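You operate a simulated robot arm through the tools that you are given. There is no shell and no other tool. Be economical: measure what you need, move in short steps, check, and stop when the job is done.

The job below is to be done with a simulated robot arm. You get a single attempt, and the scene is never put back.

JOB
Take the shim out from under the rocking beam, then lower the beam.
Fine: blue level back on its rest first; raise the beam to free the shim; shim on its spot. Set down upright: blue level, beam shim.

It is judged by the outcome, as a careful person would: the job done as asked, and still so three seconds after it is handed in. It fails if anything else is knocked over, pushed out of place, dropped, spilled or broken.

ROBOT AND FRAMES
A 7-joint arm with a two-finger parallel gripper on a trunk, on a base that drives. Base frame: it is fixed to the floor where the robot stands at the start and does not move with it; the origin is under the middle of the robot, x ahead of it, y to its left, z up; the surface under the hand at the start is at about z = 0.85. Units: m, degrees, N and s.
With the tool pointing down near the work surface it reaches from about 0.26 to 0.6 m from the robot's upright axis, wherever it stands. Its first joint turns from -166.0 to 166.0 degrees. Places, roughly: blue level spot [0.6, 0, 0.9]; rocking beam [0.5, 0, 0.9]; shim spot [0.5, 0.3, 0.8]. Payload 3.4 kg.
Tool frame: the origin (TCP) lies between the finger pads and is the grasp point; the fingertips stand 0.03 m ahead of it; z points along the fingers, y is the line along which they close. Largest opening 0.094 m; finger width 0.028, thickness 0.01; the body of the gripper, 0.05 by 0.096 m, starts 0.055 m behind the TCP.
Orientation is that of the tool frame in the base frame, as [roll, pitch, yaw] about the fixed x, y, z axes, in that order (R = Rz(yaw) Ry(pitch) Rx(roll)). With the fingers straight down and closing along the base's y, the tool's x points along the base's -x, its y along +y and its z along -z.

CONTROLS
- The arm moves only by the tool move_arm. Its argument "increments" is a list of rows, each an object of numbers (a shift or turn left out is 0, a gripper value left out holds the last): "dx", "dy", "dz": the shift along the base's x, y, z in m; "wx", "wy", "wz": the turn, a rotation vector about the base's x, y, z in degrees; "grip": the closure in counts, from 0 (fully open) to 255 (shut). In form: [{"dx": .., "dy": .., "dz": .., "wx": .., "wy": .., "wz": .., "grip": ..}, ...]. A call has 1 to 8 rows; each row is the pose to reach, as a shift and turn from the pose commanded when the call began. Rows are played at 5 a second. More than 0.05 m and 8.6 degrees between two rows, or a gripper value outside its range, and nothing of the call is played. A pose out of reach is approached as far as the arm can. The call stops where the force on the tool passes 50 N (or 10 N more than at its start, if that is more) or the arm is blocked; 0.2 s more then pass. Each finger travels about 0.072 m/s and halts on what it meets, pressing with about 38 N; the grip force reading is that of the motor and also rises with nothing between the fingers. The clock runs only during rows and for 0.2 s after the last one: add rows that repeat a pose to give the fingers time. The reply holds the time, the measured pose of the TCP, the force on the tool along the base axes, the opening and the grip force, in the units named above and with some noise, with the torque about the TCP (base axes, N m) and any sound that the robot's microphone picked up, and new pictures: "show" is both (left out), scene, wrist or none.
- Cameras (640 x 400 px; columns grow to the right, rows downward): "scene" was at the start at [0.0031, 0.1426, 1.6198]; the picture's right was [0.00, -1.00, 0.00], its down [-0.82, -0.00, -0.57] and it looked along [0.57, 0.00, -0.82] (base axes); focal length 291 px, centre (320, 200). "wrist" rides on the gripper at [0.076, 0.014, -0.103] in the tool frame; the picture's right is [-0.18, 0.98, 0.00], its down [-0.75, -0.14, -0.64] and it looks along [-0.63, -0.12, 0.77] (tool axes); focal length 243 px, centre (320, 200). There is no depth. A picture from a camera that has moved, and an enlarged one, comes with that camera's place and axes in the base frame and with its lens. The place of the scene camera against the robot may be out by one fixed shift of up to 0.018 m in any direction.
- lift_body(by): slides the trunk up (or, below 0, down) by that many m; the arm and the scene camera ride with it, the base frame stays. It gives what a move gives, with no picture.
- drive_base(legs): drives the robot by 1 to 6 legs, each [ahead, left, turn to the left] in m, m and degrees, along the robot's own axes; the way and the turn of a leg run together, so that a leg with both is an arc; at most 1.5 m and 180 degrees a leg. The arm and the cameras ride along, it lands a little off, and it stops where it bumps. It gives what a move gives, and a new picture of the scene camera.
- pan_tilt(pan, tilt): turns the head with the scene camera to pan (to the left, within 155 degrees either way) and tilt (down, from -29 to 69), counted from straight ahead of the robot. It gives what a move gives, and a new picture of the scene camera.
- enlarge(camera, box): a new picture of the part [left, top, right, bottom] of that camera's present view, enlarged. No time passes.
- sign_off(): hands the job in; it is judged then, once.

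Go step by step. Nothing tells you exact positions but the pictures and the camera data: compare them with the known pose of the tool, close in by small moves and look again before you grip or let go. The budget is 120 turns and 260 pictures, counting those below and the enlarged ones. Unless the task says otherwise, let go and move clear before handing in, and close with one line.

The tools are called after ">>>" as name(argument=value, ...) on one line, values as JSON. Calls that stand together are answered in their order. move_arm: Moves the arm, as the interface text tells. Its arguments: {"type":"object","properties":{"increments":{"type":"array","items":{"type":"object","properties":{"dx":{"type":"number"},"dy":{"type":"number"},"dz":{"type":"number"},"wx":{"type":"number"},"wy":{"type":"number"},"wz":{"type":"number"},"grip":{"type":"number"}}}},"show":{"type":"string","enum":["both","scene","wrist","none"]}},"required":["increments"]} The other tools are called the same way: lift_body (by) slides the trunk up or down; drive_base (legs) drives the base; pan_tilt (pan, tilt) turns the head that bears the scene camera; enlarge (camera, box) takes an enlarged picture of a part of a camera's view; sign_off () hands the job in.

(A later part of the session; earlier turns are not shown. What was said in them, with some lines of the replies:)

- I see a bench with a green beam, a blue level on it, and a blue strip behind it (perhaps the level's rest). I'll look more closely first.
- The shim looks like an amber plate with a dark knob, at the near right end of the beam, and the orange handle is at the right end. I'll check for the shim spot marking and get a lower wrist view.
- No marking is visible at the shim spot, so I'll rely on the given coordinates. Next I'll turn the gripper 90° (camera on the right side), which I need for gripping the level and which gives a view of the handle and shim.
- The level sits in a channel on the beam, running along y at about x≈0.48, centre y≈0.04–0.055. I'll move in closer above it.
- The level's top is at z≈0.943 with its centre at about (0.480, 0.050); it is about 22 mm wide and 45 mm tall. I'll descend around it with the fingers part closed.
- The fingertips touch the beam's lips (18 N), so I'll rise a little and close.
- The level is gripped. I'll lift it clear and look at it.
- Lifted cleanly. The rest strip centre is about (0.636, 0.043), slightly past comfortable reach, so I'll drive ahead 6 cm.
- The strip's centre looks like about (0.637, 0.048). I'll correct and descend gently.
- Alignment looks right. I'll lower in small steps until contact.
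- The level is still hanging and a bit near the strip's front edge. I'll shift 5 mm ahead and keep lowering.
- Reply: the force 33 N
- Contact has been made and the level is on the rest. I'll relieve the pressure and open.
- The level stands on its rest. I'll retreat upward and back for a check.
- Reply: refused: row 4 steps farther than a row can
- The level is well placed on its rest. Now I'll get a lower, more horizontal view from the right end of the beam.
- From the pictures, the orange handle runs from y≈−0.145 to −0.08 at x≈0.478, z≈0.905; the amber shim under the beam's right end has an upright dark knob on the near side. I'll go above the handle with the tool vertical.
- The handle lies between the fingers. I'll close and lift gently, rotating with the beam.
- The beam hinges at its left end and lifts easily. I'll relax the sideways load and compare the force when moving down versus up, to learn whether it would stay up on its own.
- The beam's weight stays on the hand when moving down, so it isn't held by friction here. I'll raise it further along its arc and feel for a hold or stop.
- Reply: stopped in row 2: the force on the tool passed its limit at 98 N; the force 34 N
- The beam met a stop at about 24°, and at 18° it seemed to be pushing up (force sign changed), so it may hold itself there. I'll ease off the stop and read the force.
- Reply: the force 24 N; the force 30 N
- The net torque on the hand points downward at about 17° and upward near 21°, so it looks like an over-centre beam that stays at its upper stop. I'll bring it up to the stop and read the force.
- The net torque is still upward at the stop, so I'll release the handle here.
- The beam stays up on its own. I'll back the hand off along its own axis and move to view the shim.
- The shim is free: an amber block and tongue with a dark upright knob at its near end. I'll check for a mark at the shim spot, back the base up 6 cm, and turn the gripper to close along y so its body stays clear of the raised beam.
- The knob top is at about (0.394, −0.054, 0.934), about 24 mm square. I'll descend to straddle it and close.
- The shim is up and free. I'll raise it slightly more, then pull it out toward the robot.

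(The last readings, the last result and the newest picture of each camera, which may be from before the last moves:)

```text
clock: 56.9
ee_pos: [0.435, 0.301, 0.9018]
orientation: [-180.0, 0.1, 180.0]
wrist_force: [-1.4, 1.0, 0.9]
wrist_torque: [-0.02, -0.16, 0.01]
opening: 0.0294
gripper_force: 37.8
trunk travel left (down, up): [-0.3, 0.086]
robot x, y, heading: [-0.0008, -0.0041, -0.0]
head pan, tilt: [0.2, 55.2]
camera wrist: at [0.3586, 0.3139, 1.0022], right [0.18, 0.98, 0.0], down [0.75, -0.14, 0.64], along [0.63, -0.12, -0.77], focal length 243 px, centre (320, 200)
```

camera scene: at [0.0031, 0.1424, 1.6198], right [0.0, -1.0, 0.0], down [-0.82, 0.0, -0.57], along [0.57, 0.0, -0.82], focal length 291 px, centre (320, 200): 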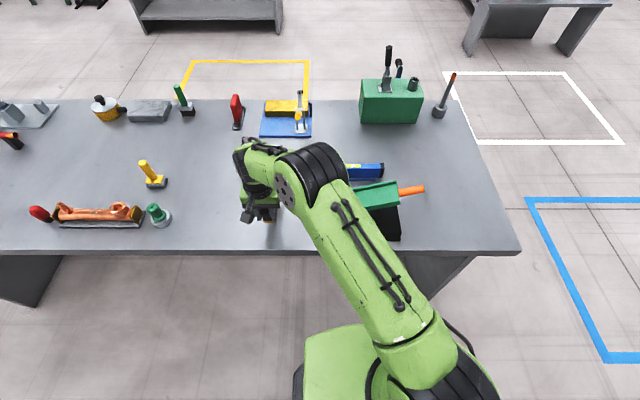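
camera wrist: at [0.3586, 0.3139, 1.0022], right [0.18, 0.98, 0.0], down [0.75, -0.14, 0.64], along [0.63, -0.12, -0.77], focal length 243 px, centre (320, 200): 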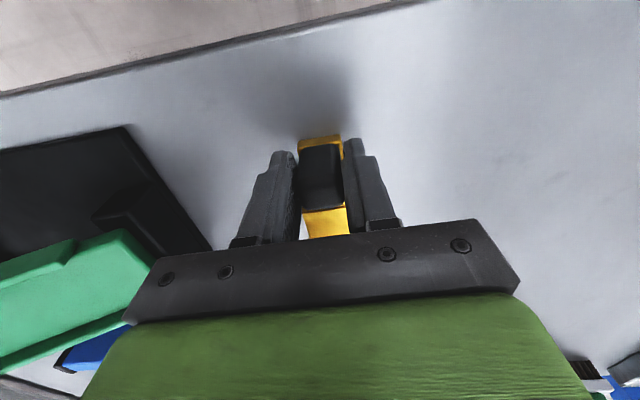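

>>> move_arm(increments=[{"dz": -0.001}, {"dz": -0.002}, {"dz": -0.003}, {"dz": -0.003}], show="none")

>>> enlarge(camera="scene", box=[230, 180, 330, 260])

```text
clock: 57.9
ee_pos: [0.4358, 0.3002, 0.9018]
orientation: [179.7, 0.3, -180.0]
wrist_force: [2.5, 0.8, 27.8]
wrist_torque: [0.01, -0.04, -0.01]
opening: 0.0293
gripper_force: 38.2
trunk travel left (down, up): [-0.3, 0.086]
robot x, y, heading: [0.0007, -0.0031, 0.1]
head pan, tilt: [0.2, 55.2]
```

```text
5.00 times, centred on (280, 220) of scene
camera zoom: at [0.0002, 0.1406, 1.6202], right [0.0, -1.0, 0.0], down [-0.82, 0.0, -0.57], along [0.57, 0.0, -0.82], focal length 1453 px, centre (520, 100)
```

zoom: 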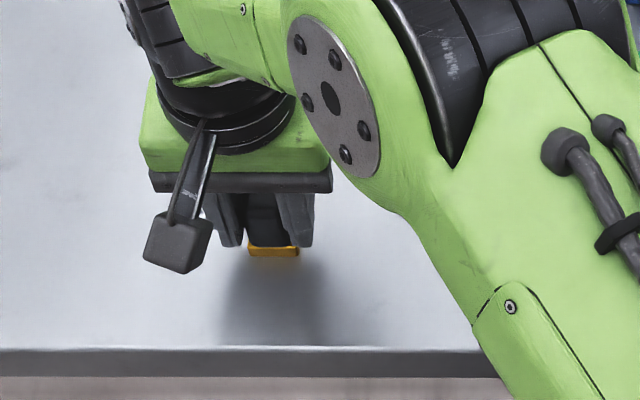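

The shim is firmly on the bench with balanced contact. I'll relieve the load, open, and rise.

>>> move_arm(increments=[{"dz": 0.002}, {"dz": 0.003}, {"dz": 0.003, "grip": 150}, {"dz": 0.003, "grip": 120}, {"dz": 0.003, "grip": 80}, {"dz": 0.003, "grip": 80}], show="none")

>>> move_arm(increments=[{"dz": 0.03}, {"dz": 0.07}, {"dz": 0.11}, {"dz": 0.14, "dx": -0.03}, {"dz": 0.14, "dx": -0.06, "dy": -0.03}, {"dz": 0.14, "dx": -0.06, "dy": -0.07}, {"dz": 0.14, "dx": -0.06, "dy": -0.11}, {"dz": 0.14, "dx": -0.06, "dy": -0.15}])

>>> enlarge(camera="scene", box=[220, 170, 320, 250])

```text
clock: 59.3
ee_pos: [0.4355, 0.3002, 0.8997]
orientation: [-179.9, 0.0, -179.9]
wrist_force: [0.4, -0.8, 0.2]
wrist_torque: [0.03, -0.01, 0.01]
opening: 0.0642
gripper_force: 0.0
trunk travel left (down, up): [-0.3, 0.086]
robot x, y, heading: [-0.0004, -0.0018, 0.1]
head pan, tilt: [0.2, 55.2]
```

```text
clock: 61.1
ee_pos: [0.3759, 0.1511, 1.041]
orientation: [179.8, -0.1, -179.8]
wrist_force: [-0.3, 0.5, 0.4]
wrist_torque: [0.02, -0.04, 0.0]
opening: 0.0645
gripper_force: 0.0
trunk travel left (down, up): [-0.3, 0.086]
robot x, y, heading: [0.0023, -0.0018, -0.3]
head pan, tilt: [0.2, 55.2]
camera scene: at [0.0029, 0.1409, 1.62], right [0.0, -1.0, 0.0], down [-0.82, 0.0, -0.57], along [0.57, 0.0, -0.82], focal length 291 px, centre (320, 200)
camera wrist: at [0.2985, 0.1637, 1.1423], right [0.18, 0.98, 0.0], down [0.75, -0.14, 0.64], along [0.63, -0.11, -0.77], focal length 243 px, centre (320, 200)
```

scene: 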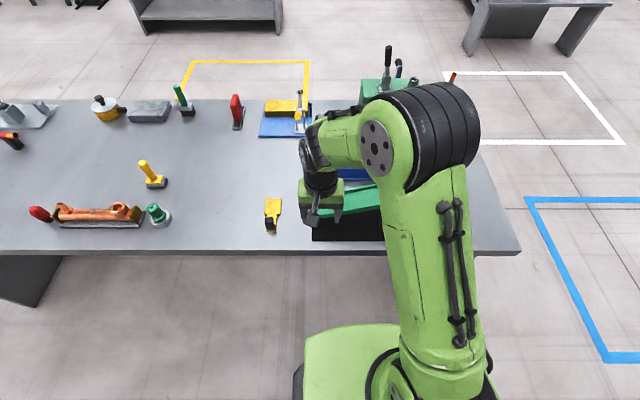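
wrist: 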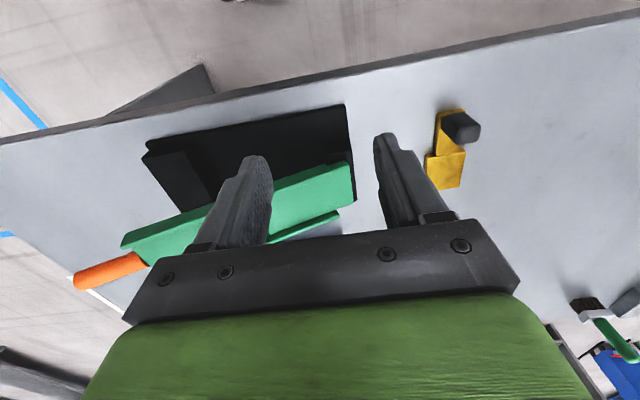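

```text
5.00 times, centred on (270, 210) of scene
camera zoom: at [0.0029, 0.1409, 1.62], right [0.0, -1.0, 0.0], down [-0.82, 0.0, -0.57], along [0.57, 0.0, -0.82], focal length 1453 px, centre (570, 150)
```

zoom: 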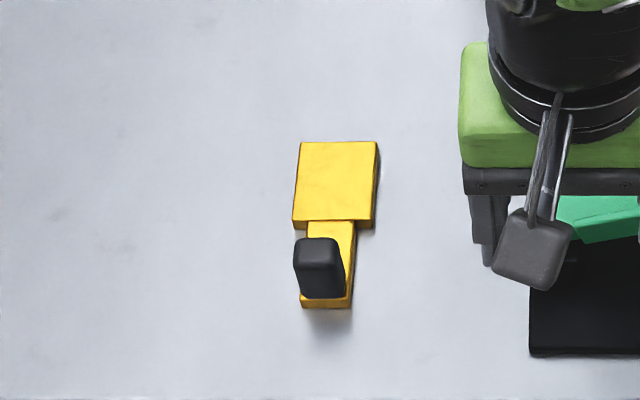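

The shim stands upright on its spot and the beam is still up. Now I'll return to the handle: turn the gripper back by 90° and approach tilted 24°.

>>> move_arm(increments=[{"dz": 0.04, "wz": 8}, {"dz": 0.08, "wz": 16}, {"dz": 0.1, "wz": 24, "dy": -0.02}, {"dz": 0.1, "wz": 32, "dy": -0.05, "dx": 0.02}, {"dz": 0.1, "wz": 40, "dy": -0.08, "dx": 0.04}, {"dz": 0.1, "wz": 48, "dy": -0.11, "dx": 0.06}, {"dz": 0.1, "wz": 56, "dy": -0.14, "dx": 0.08}, {"dz": 0.1, "wz": 64, "dy": -0.17, "dx": 0.1}], show="none")

>>> move_arm(increments=[{"wz": 8, "dy": -0.015}, {"wz": 16, "dy": -0.03, "dx": 0.003}, {"wz": 24, "dy": -0.037, "dx": 0.003}, {"wz": 26, "dy": -0.037, "dx": 0.003}, {"wz": 26, "dy": -0.037, "dx": 0.003}], show="none")

>>> move_arm(increments=[{"wx": -8}, {"wx": -16, "dz": -0.01}, {"wx": -24, "dz": -0.03}, {"wx": -24, "dz": -0.04}, {"wx": -24, "dz": -0.04}], show="both")

```text
clock: 62.9
ee_pos: [0.4753, -0.0205, 1.141]
orientation: [179.9, 0.1, -115.9]
wrist_force: [0.0, -0.4, 0.6]
wrist_torque: [0.0, 0.0, 0.0]
opening: 0.0646
gripper_force: 0.1
trunk travel left (down, up): [-0.3, 0.086]
robot x, y, heading: [-0.0005, 0.0001, -0.0]
head pan, tilt: [0.2, 55.2]
```

```text
clock: 64.1
ee_pos: [0.4781, -0.0564, 1.141]
orientation: [180.0, -0.1, -89.8]
wrist_force: [0.0, 0.7, 0.3]
wrist_torque: [0.01, -0.02, -0.02]
opening: 0.0644
gripper_force: 0.0
trunk travel left (down, up): [-0.3, 0.086]
robot x, y, heading: [0.0012, -0.0039, -0.2]
head pan, tilt: [0.2, 55.2]
```

```text
clock: 65.3
ee_pos: [0.478, -0.0567, 1.1007]
orientation: [179.9, -24.2, -90.0]
wrist_force: [0.2, -0.3, 0.3]
wrist_torque: [-0.02, -0.05, -0.03]
opening: 0.0645
gripper_force: 0.0
trunk travel left (down, up): [-0.3, 0.086]
robot x, y, heading: [-0.0003, -0.0017, -0.2]
head pan, tilt: [0.2, 55.2]
camera scene: at [0.003, 0.1429, 1.6198], right [0.0, -1.0, 0.0], down [-0.82, 0.0, -0.57], along [0.57, 0.0, -0.82], focal length 291 px, centre (320, 200)
camera wrist: at [0.4636, -0.0843, 1.2239], right [-0.98, 0.17, -0.07], down [0.14, 0.95, 0.28], along [0.12, 0.26, -0.96], focal length 243 px, centre (320, 200)
```

scene: 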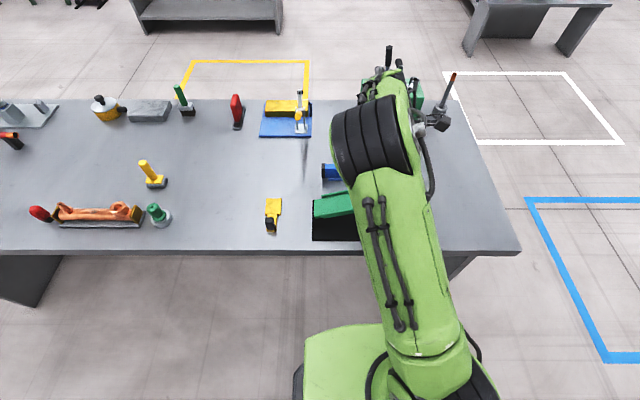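
wrist: 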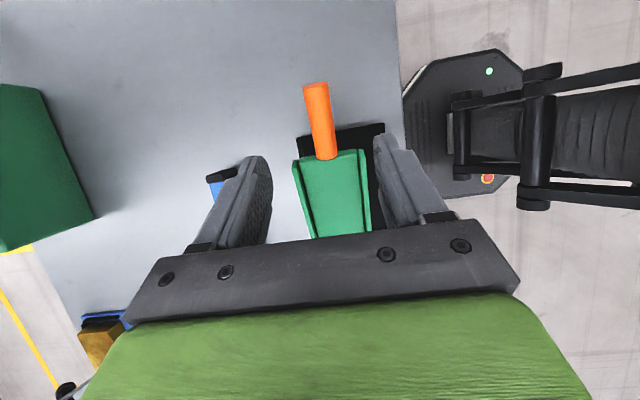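

>>> move_arm(increments=[{"dy": -0.015, "dz": -0.034}, {"dy": -0.028, "dz": -0.064}, {"dy": -0.0375, "dz": -0.085, "dx": 0.0015}, {"dy": -0.0375, "dz": -0.085, "dx": 0.0015}], show="wrist")

```text
clock: 66.3
ee_pos: [0.4809, -0.0947, 1.0151]
orientation: [180.0, -24.1, -89.9]
wrist_force: [-0.8, -0.4, -0.1]
wrist_torque: [-0.02, 0.03, -0.01]
opening: 0.0644
gripper_force: 0.0
trunk travel left (down, up): [-0.3, 0.086]
robot x, y, heading: [-0.0001, -0.0011, -0.2]
head pan, tilt: [0.2, 55.2]
camera wrist: at [0.4647, -0.1231, 1.139], right [-0.98, 0.17, -0.07], down [0.14, 0.95, 0.28], along [0.12, 0.26, -0.96], focal length 243 px, centre (320, 200)
```

wrist: 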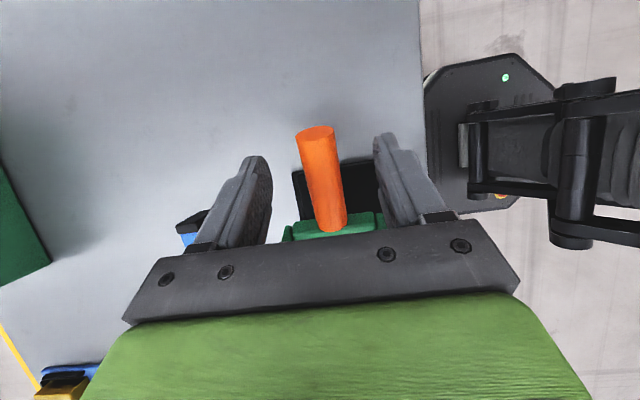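

>>> move_arm(increments=[{"grip": 255}, {"grip": 255}, {"grip": 255}, {"grip": 255}, {"dy": -0.0036, "dz": -0.0083, "wx": 2}, {"dy": -0.0072, "dz": -0.0166, "wx": 4}, {"dy": -0.0072, "dz": -0.0166, "wx": 4}], show="none")

>>> move_arm(increments=[{"dy": -0.0031, "dz": -0.0085, "wx": 2}, {"dy": -0.0061, "dz": -0.017, "wx": 4}, {"dy": -0.0085, "dz": -0.0257, "wx": 6}, {"dy": -0.0108, "dz": -0.0344, "wx": 8}, {"dy": -0.0108, "dz": -0.0344, "wx": 8}], show="wrist")

```text
clock: 67.9
ee_pos: [0.4789, -0.1024, 0.9986]
orientation: [179.9, -20.1, -89.9]
wrist_force: [-6.0, -1.8, -5.7]
wrist_torque: [-1.22, 0.1, -0.18]
opening: 0.0215
gripper_force: 45.2
trunk travel left (down, up): [-0.3, 0.086]
robot x, y, heading: [0.0048, -0.0027, -0.1]
head pan, tilt: [0.2, 55.2]
```

```text
clock: 69.1
ee_pos: [0.4789, -0.1129, 0.9639]
orientation: [180.0, -12.1, -90.0]
wrist_force: [-5.2, -7.1, -4.9]
wrist_torque: [-1.02, 0.13, -0.1]
opening: 0.0214
gripper_force: 44.8
trunk travel left (down, up): [-0.3, 0.086]
robot x, y, heading: [-0.0008, 0.0028, -0.1]
head pan, tilt: [0.2, 55.2]
camera wrist: at [0.4641, -0.1679, 1.0796], right [-0.98, 0.18, -0.04], down [0.14, 0.87, 0.47], along [0.12, 0.46, -0.88], focal length 243 px, centre (320, 200)
```

wrist: 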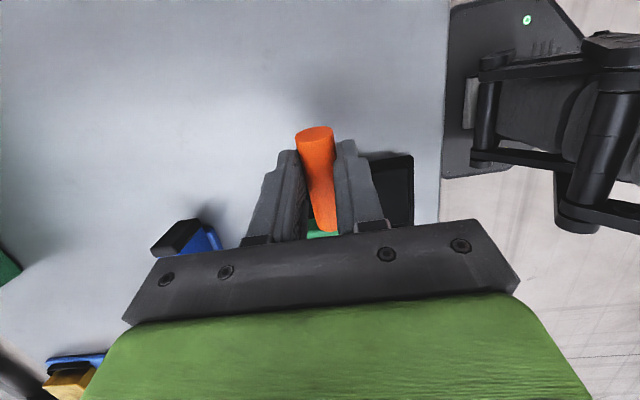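

Lowering smoothly with small forces. Continuing.

>>> move_arm(increments=[{"dy": -0.0028, "dz": -0.0089, "wx": 2}, {"dy": -0.0046, "dz": -0.0178, "wx": 4}, {"dy": -0.0058, "dz": -0.0268, "wx": 6}, {"dy": -0.007, "dz": -0.0357, "wx": 8}, {"dy": -0.007, "dz": -0.0357, "wx": 8}], show="none")

>>> move_arm(increments=[{"dy": -0.0005, "dz": -0.0045, "wx": 1}, {"dy": -0.0009, "dz": -0.009, "wx": 2}, {"dy": -0.0011, "dz": -0.0135, "wx": 3}, {"dy": -0.0012, "dz": -0.018, "wx": 4}, {"dy": -0.0012, "dz": -0.018, "wx": 4}], show="both")

```text
clock: 70.3
ee_pos: [0.4801, -0.1207, 0.9289]
orientation: [-180.0, -3.9, -89.9]
wrist_force: [-6.5, -11.8, -4.9]
wrist_torque: [-1.17, 0.16, -0.04]
opening: 0.0214
gripper_force: 44.7
trunk travel left (down, up): [-0.3, 0.086]
robot x, y, heading: [-0.0013, 0.0018, 0.0]
head pan, tilt: [0.2, 55.2]
```

```text
clock: 71.5
ee_pos: [0.4791, -0.1235, 0.9115]
orientation: [180.0, 0.0, -90.1]
wrist_force: [-6.6, -14.4, -4.7]
wrist_torque: [-1.17, 0.17, 0.07]
opening: 0.0213
gripper_force: 45.1
trunk travel left (down, up): [-0.3, 0.086]
robot x, y, heading: [-0.0009, -0.0007, -0.1]
head pan, tilt: [0.2, 55.2]
camera scene: at [0.0022, 0.1396, 1.6201], right [0.0, -1.0, 0.0], down [-0.82, 0.0, -0.57], along [0.57, 0.0, -0.82], focal length 291 px, centre (320, 200)
camera wrist: at [0.464, -0.1997, 1.0123], right [-0.98, 0.19, 0.0], down [0.14, 0.75, 0.64], along [0.12, 0.63, -0.77], focal length 243 px, centre (320, 200)
```

scene: 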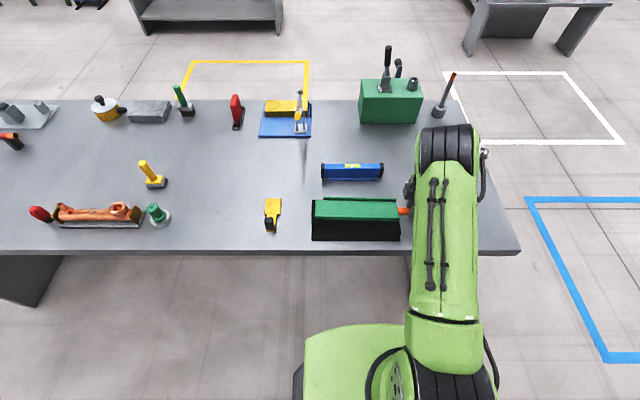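
wrist: 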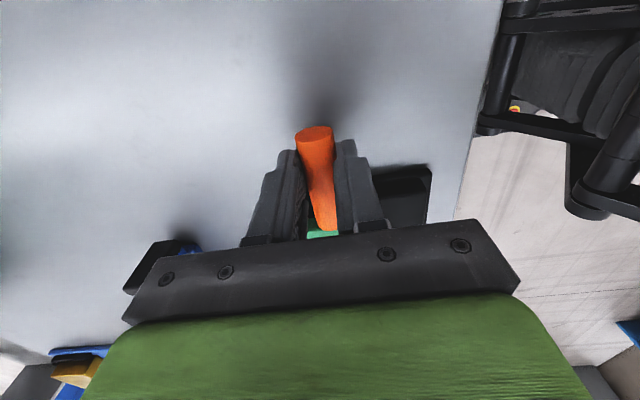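

>>> move_arm(increments=[{"dy": -0.0015, "dz": -0.0045, "wx": 1}, {"dy": -0.002, "dz": -0.009, "wx": 2}, {"dy": -0.002, "dz": -0.012, "wx": 2.7}, {"dy": -0.002, "dz": -0.012, "wx": 2.7}], show="none")

>>> enlarge(camera="scene", box=[300, 180, 420, 260])

```text
clock: 72.5
ee_pos: [0.4804, -0.1235, 0.9018]
orientation: [-179.6, 2.6, -89.9]
wrist_force: [-3.6, -9.7, 38.6]
wrist_torque: [-0.15, 0.09, -0.28]
opening: 0.0216
gripper_force: 45.1
trunk travel left (down, up): [-0.3, 0.086]
robot x, y, heading: [-0.0003, -0.0008, -0.2]
head pan, tilt: [0.2, 55.2]
```

```text
5.00 times, centred on (360, 220) of scene
camera zoom: at [-0.0022, 0.1416, 1.6201], right [0.0, -1.0, 0.0], down [-0.82, 0.0, -0.57], along [0.57, 0.0, -0.82], focal length 1453 px, centre (120, 100)
```

zoom: 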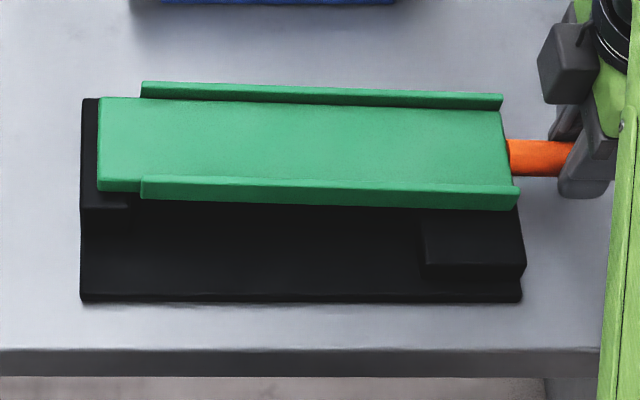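

The beam now rests on its support block. I'll relieve the push, open, and withdraw upward.

>>> move_arm(increments=[{"dz": 0.003}, {"dz": 0.004}, {"dz": 0.004, "grip": 170}, {"dz": 0.004, "grip": 120}, {"dz": 0.004, "grip": 80}, {"dz": 0.004, "grip": 80}], show="none")

>>> move_arm(increments=[{"dz": 0.03}, {"dz": 0.07}, {"dz": 0.11}, {"dz": 0.15}, {"dz": 0.18, "dy": -0.03}, {"dz": 0.18, "dy": -0.07, "dx": -0.02}, {"dz": 0.18, "dy": -0.11, "dx": -0.04}, {"dz": 0.18, "dy": -0.14, "dx": -0.06}])

>>> enlarge(camera="scene", box=[220, 130, 440, 270])

```text
clock: 73.9
ee_pos: [0.4786, -0.1237, 0.9028]
orientation: [-180.0, 2.5, -89.9]
wrist_force: [0.8, -0.1, 0.6]
wrist_torque: [0.01, 0.02, -0.01]
opening: 0.0643
gripper_force: 0.0
trunk travel left (down, up): [-0.3, 0.086]
robot x, y, heading: [-0.0002, -0.0034, -0.2]
head pan, tilt: [0.2, 55.2]
```

```text
clock: 75.7
ee_pos: [0.4192, -0.2629, 1.0835]
orientation: [179.9, 2.7, -89.9]
wrist_force: [0.8, -0.5, 0.0]
wrist_torque: [0.01, -0.03, 0.0]
opening: 0.0645
gripper_force: 0.1
trunk travel left (down, up): [-0.3, 0.086]
robot x, y, heading: [-0.0044, -0.0008, -0.0]
head pan, tilt: [0.2, 55.2]
camera scene: at [0.0021, 0.1414, 1.6199], right [0.0, -1.0, 0.0], down [-0.82, 0.0, -0.57], along [0.57, 0.0, -0.82], focal length 291 px, centre (320, 200)
camera wrist: at [0.4048, -0.3446, 1.1811], right [-0.98, 0.18, 0.01], down [0.14, 0.72, 0.68], along [0.12, 0.67, -0.74], focal length 243 px, centre (320, 200)
```

scene: 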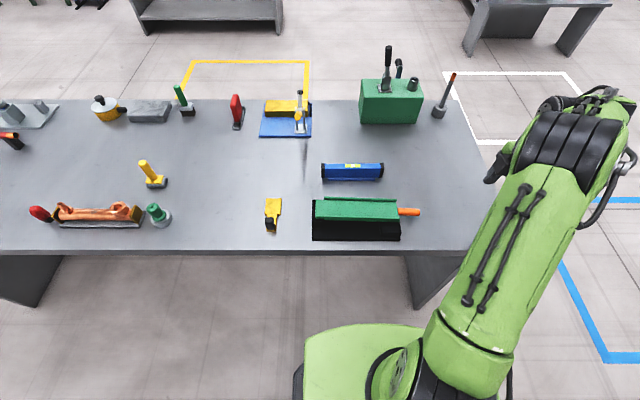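
wrist: 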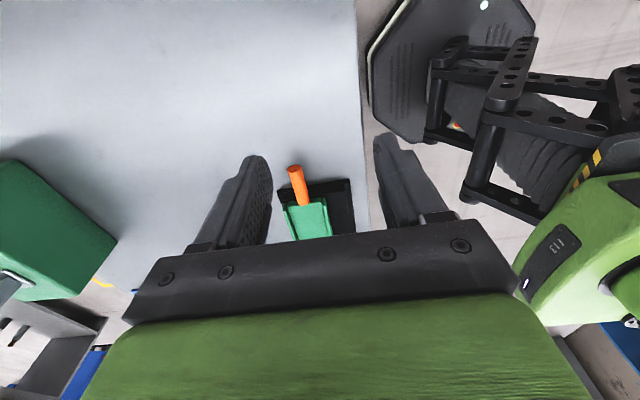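

```text
2.86 times, centred on (330, 200) of scene
camera zoom: at [0.0021, 0.1414, 1.6199], right [0.0, -1.0, 0.0], down [-0.82, 0.0, -0.57], along [0.57, 0.0, -0.82], focal length 830 px, centre (291, 200)
```

zoom: 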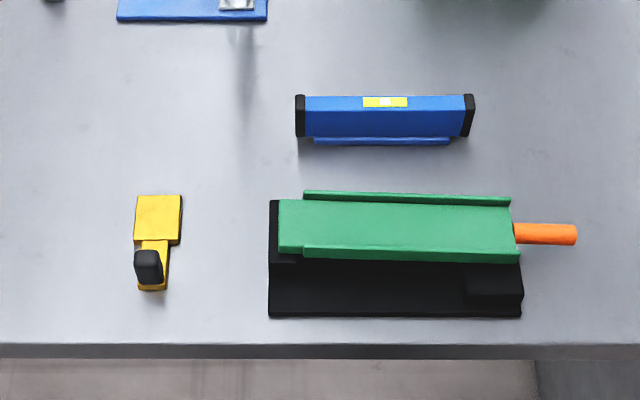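

The beam is down on its support, the shim is upright on its spot, the level is on its rest, and the hand is clear. I'm handing in now.

>>> sign_off()

```text
The job is handed in.
```

I moved the blue level to its rest, raised the beam, took out the shim and set it upright at about (0.5, 0.3), then lowered the beam onto its support; no mark was visible for the shim spot, so I placed it by the coordinates given.
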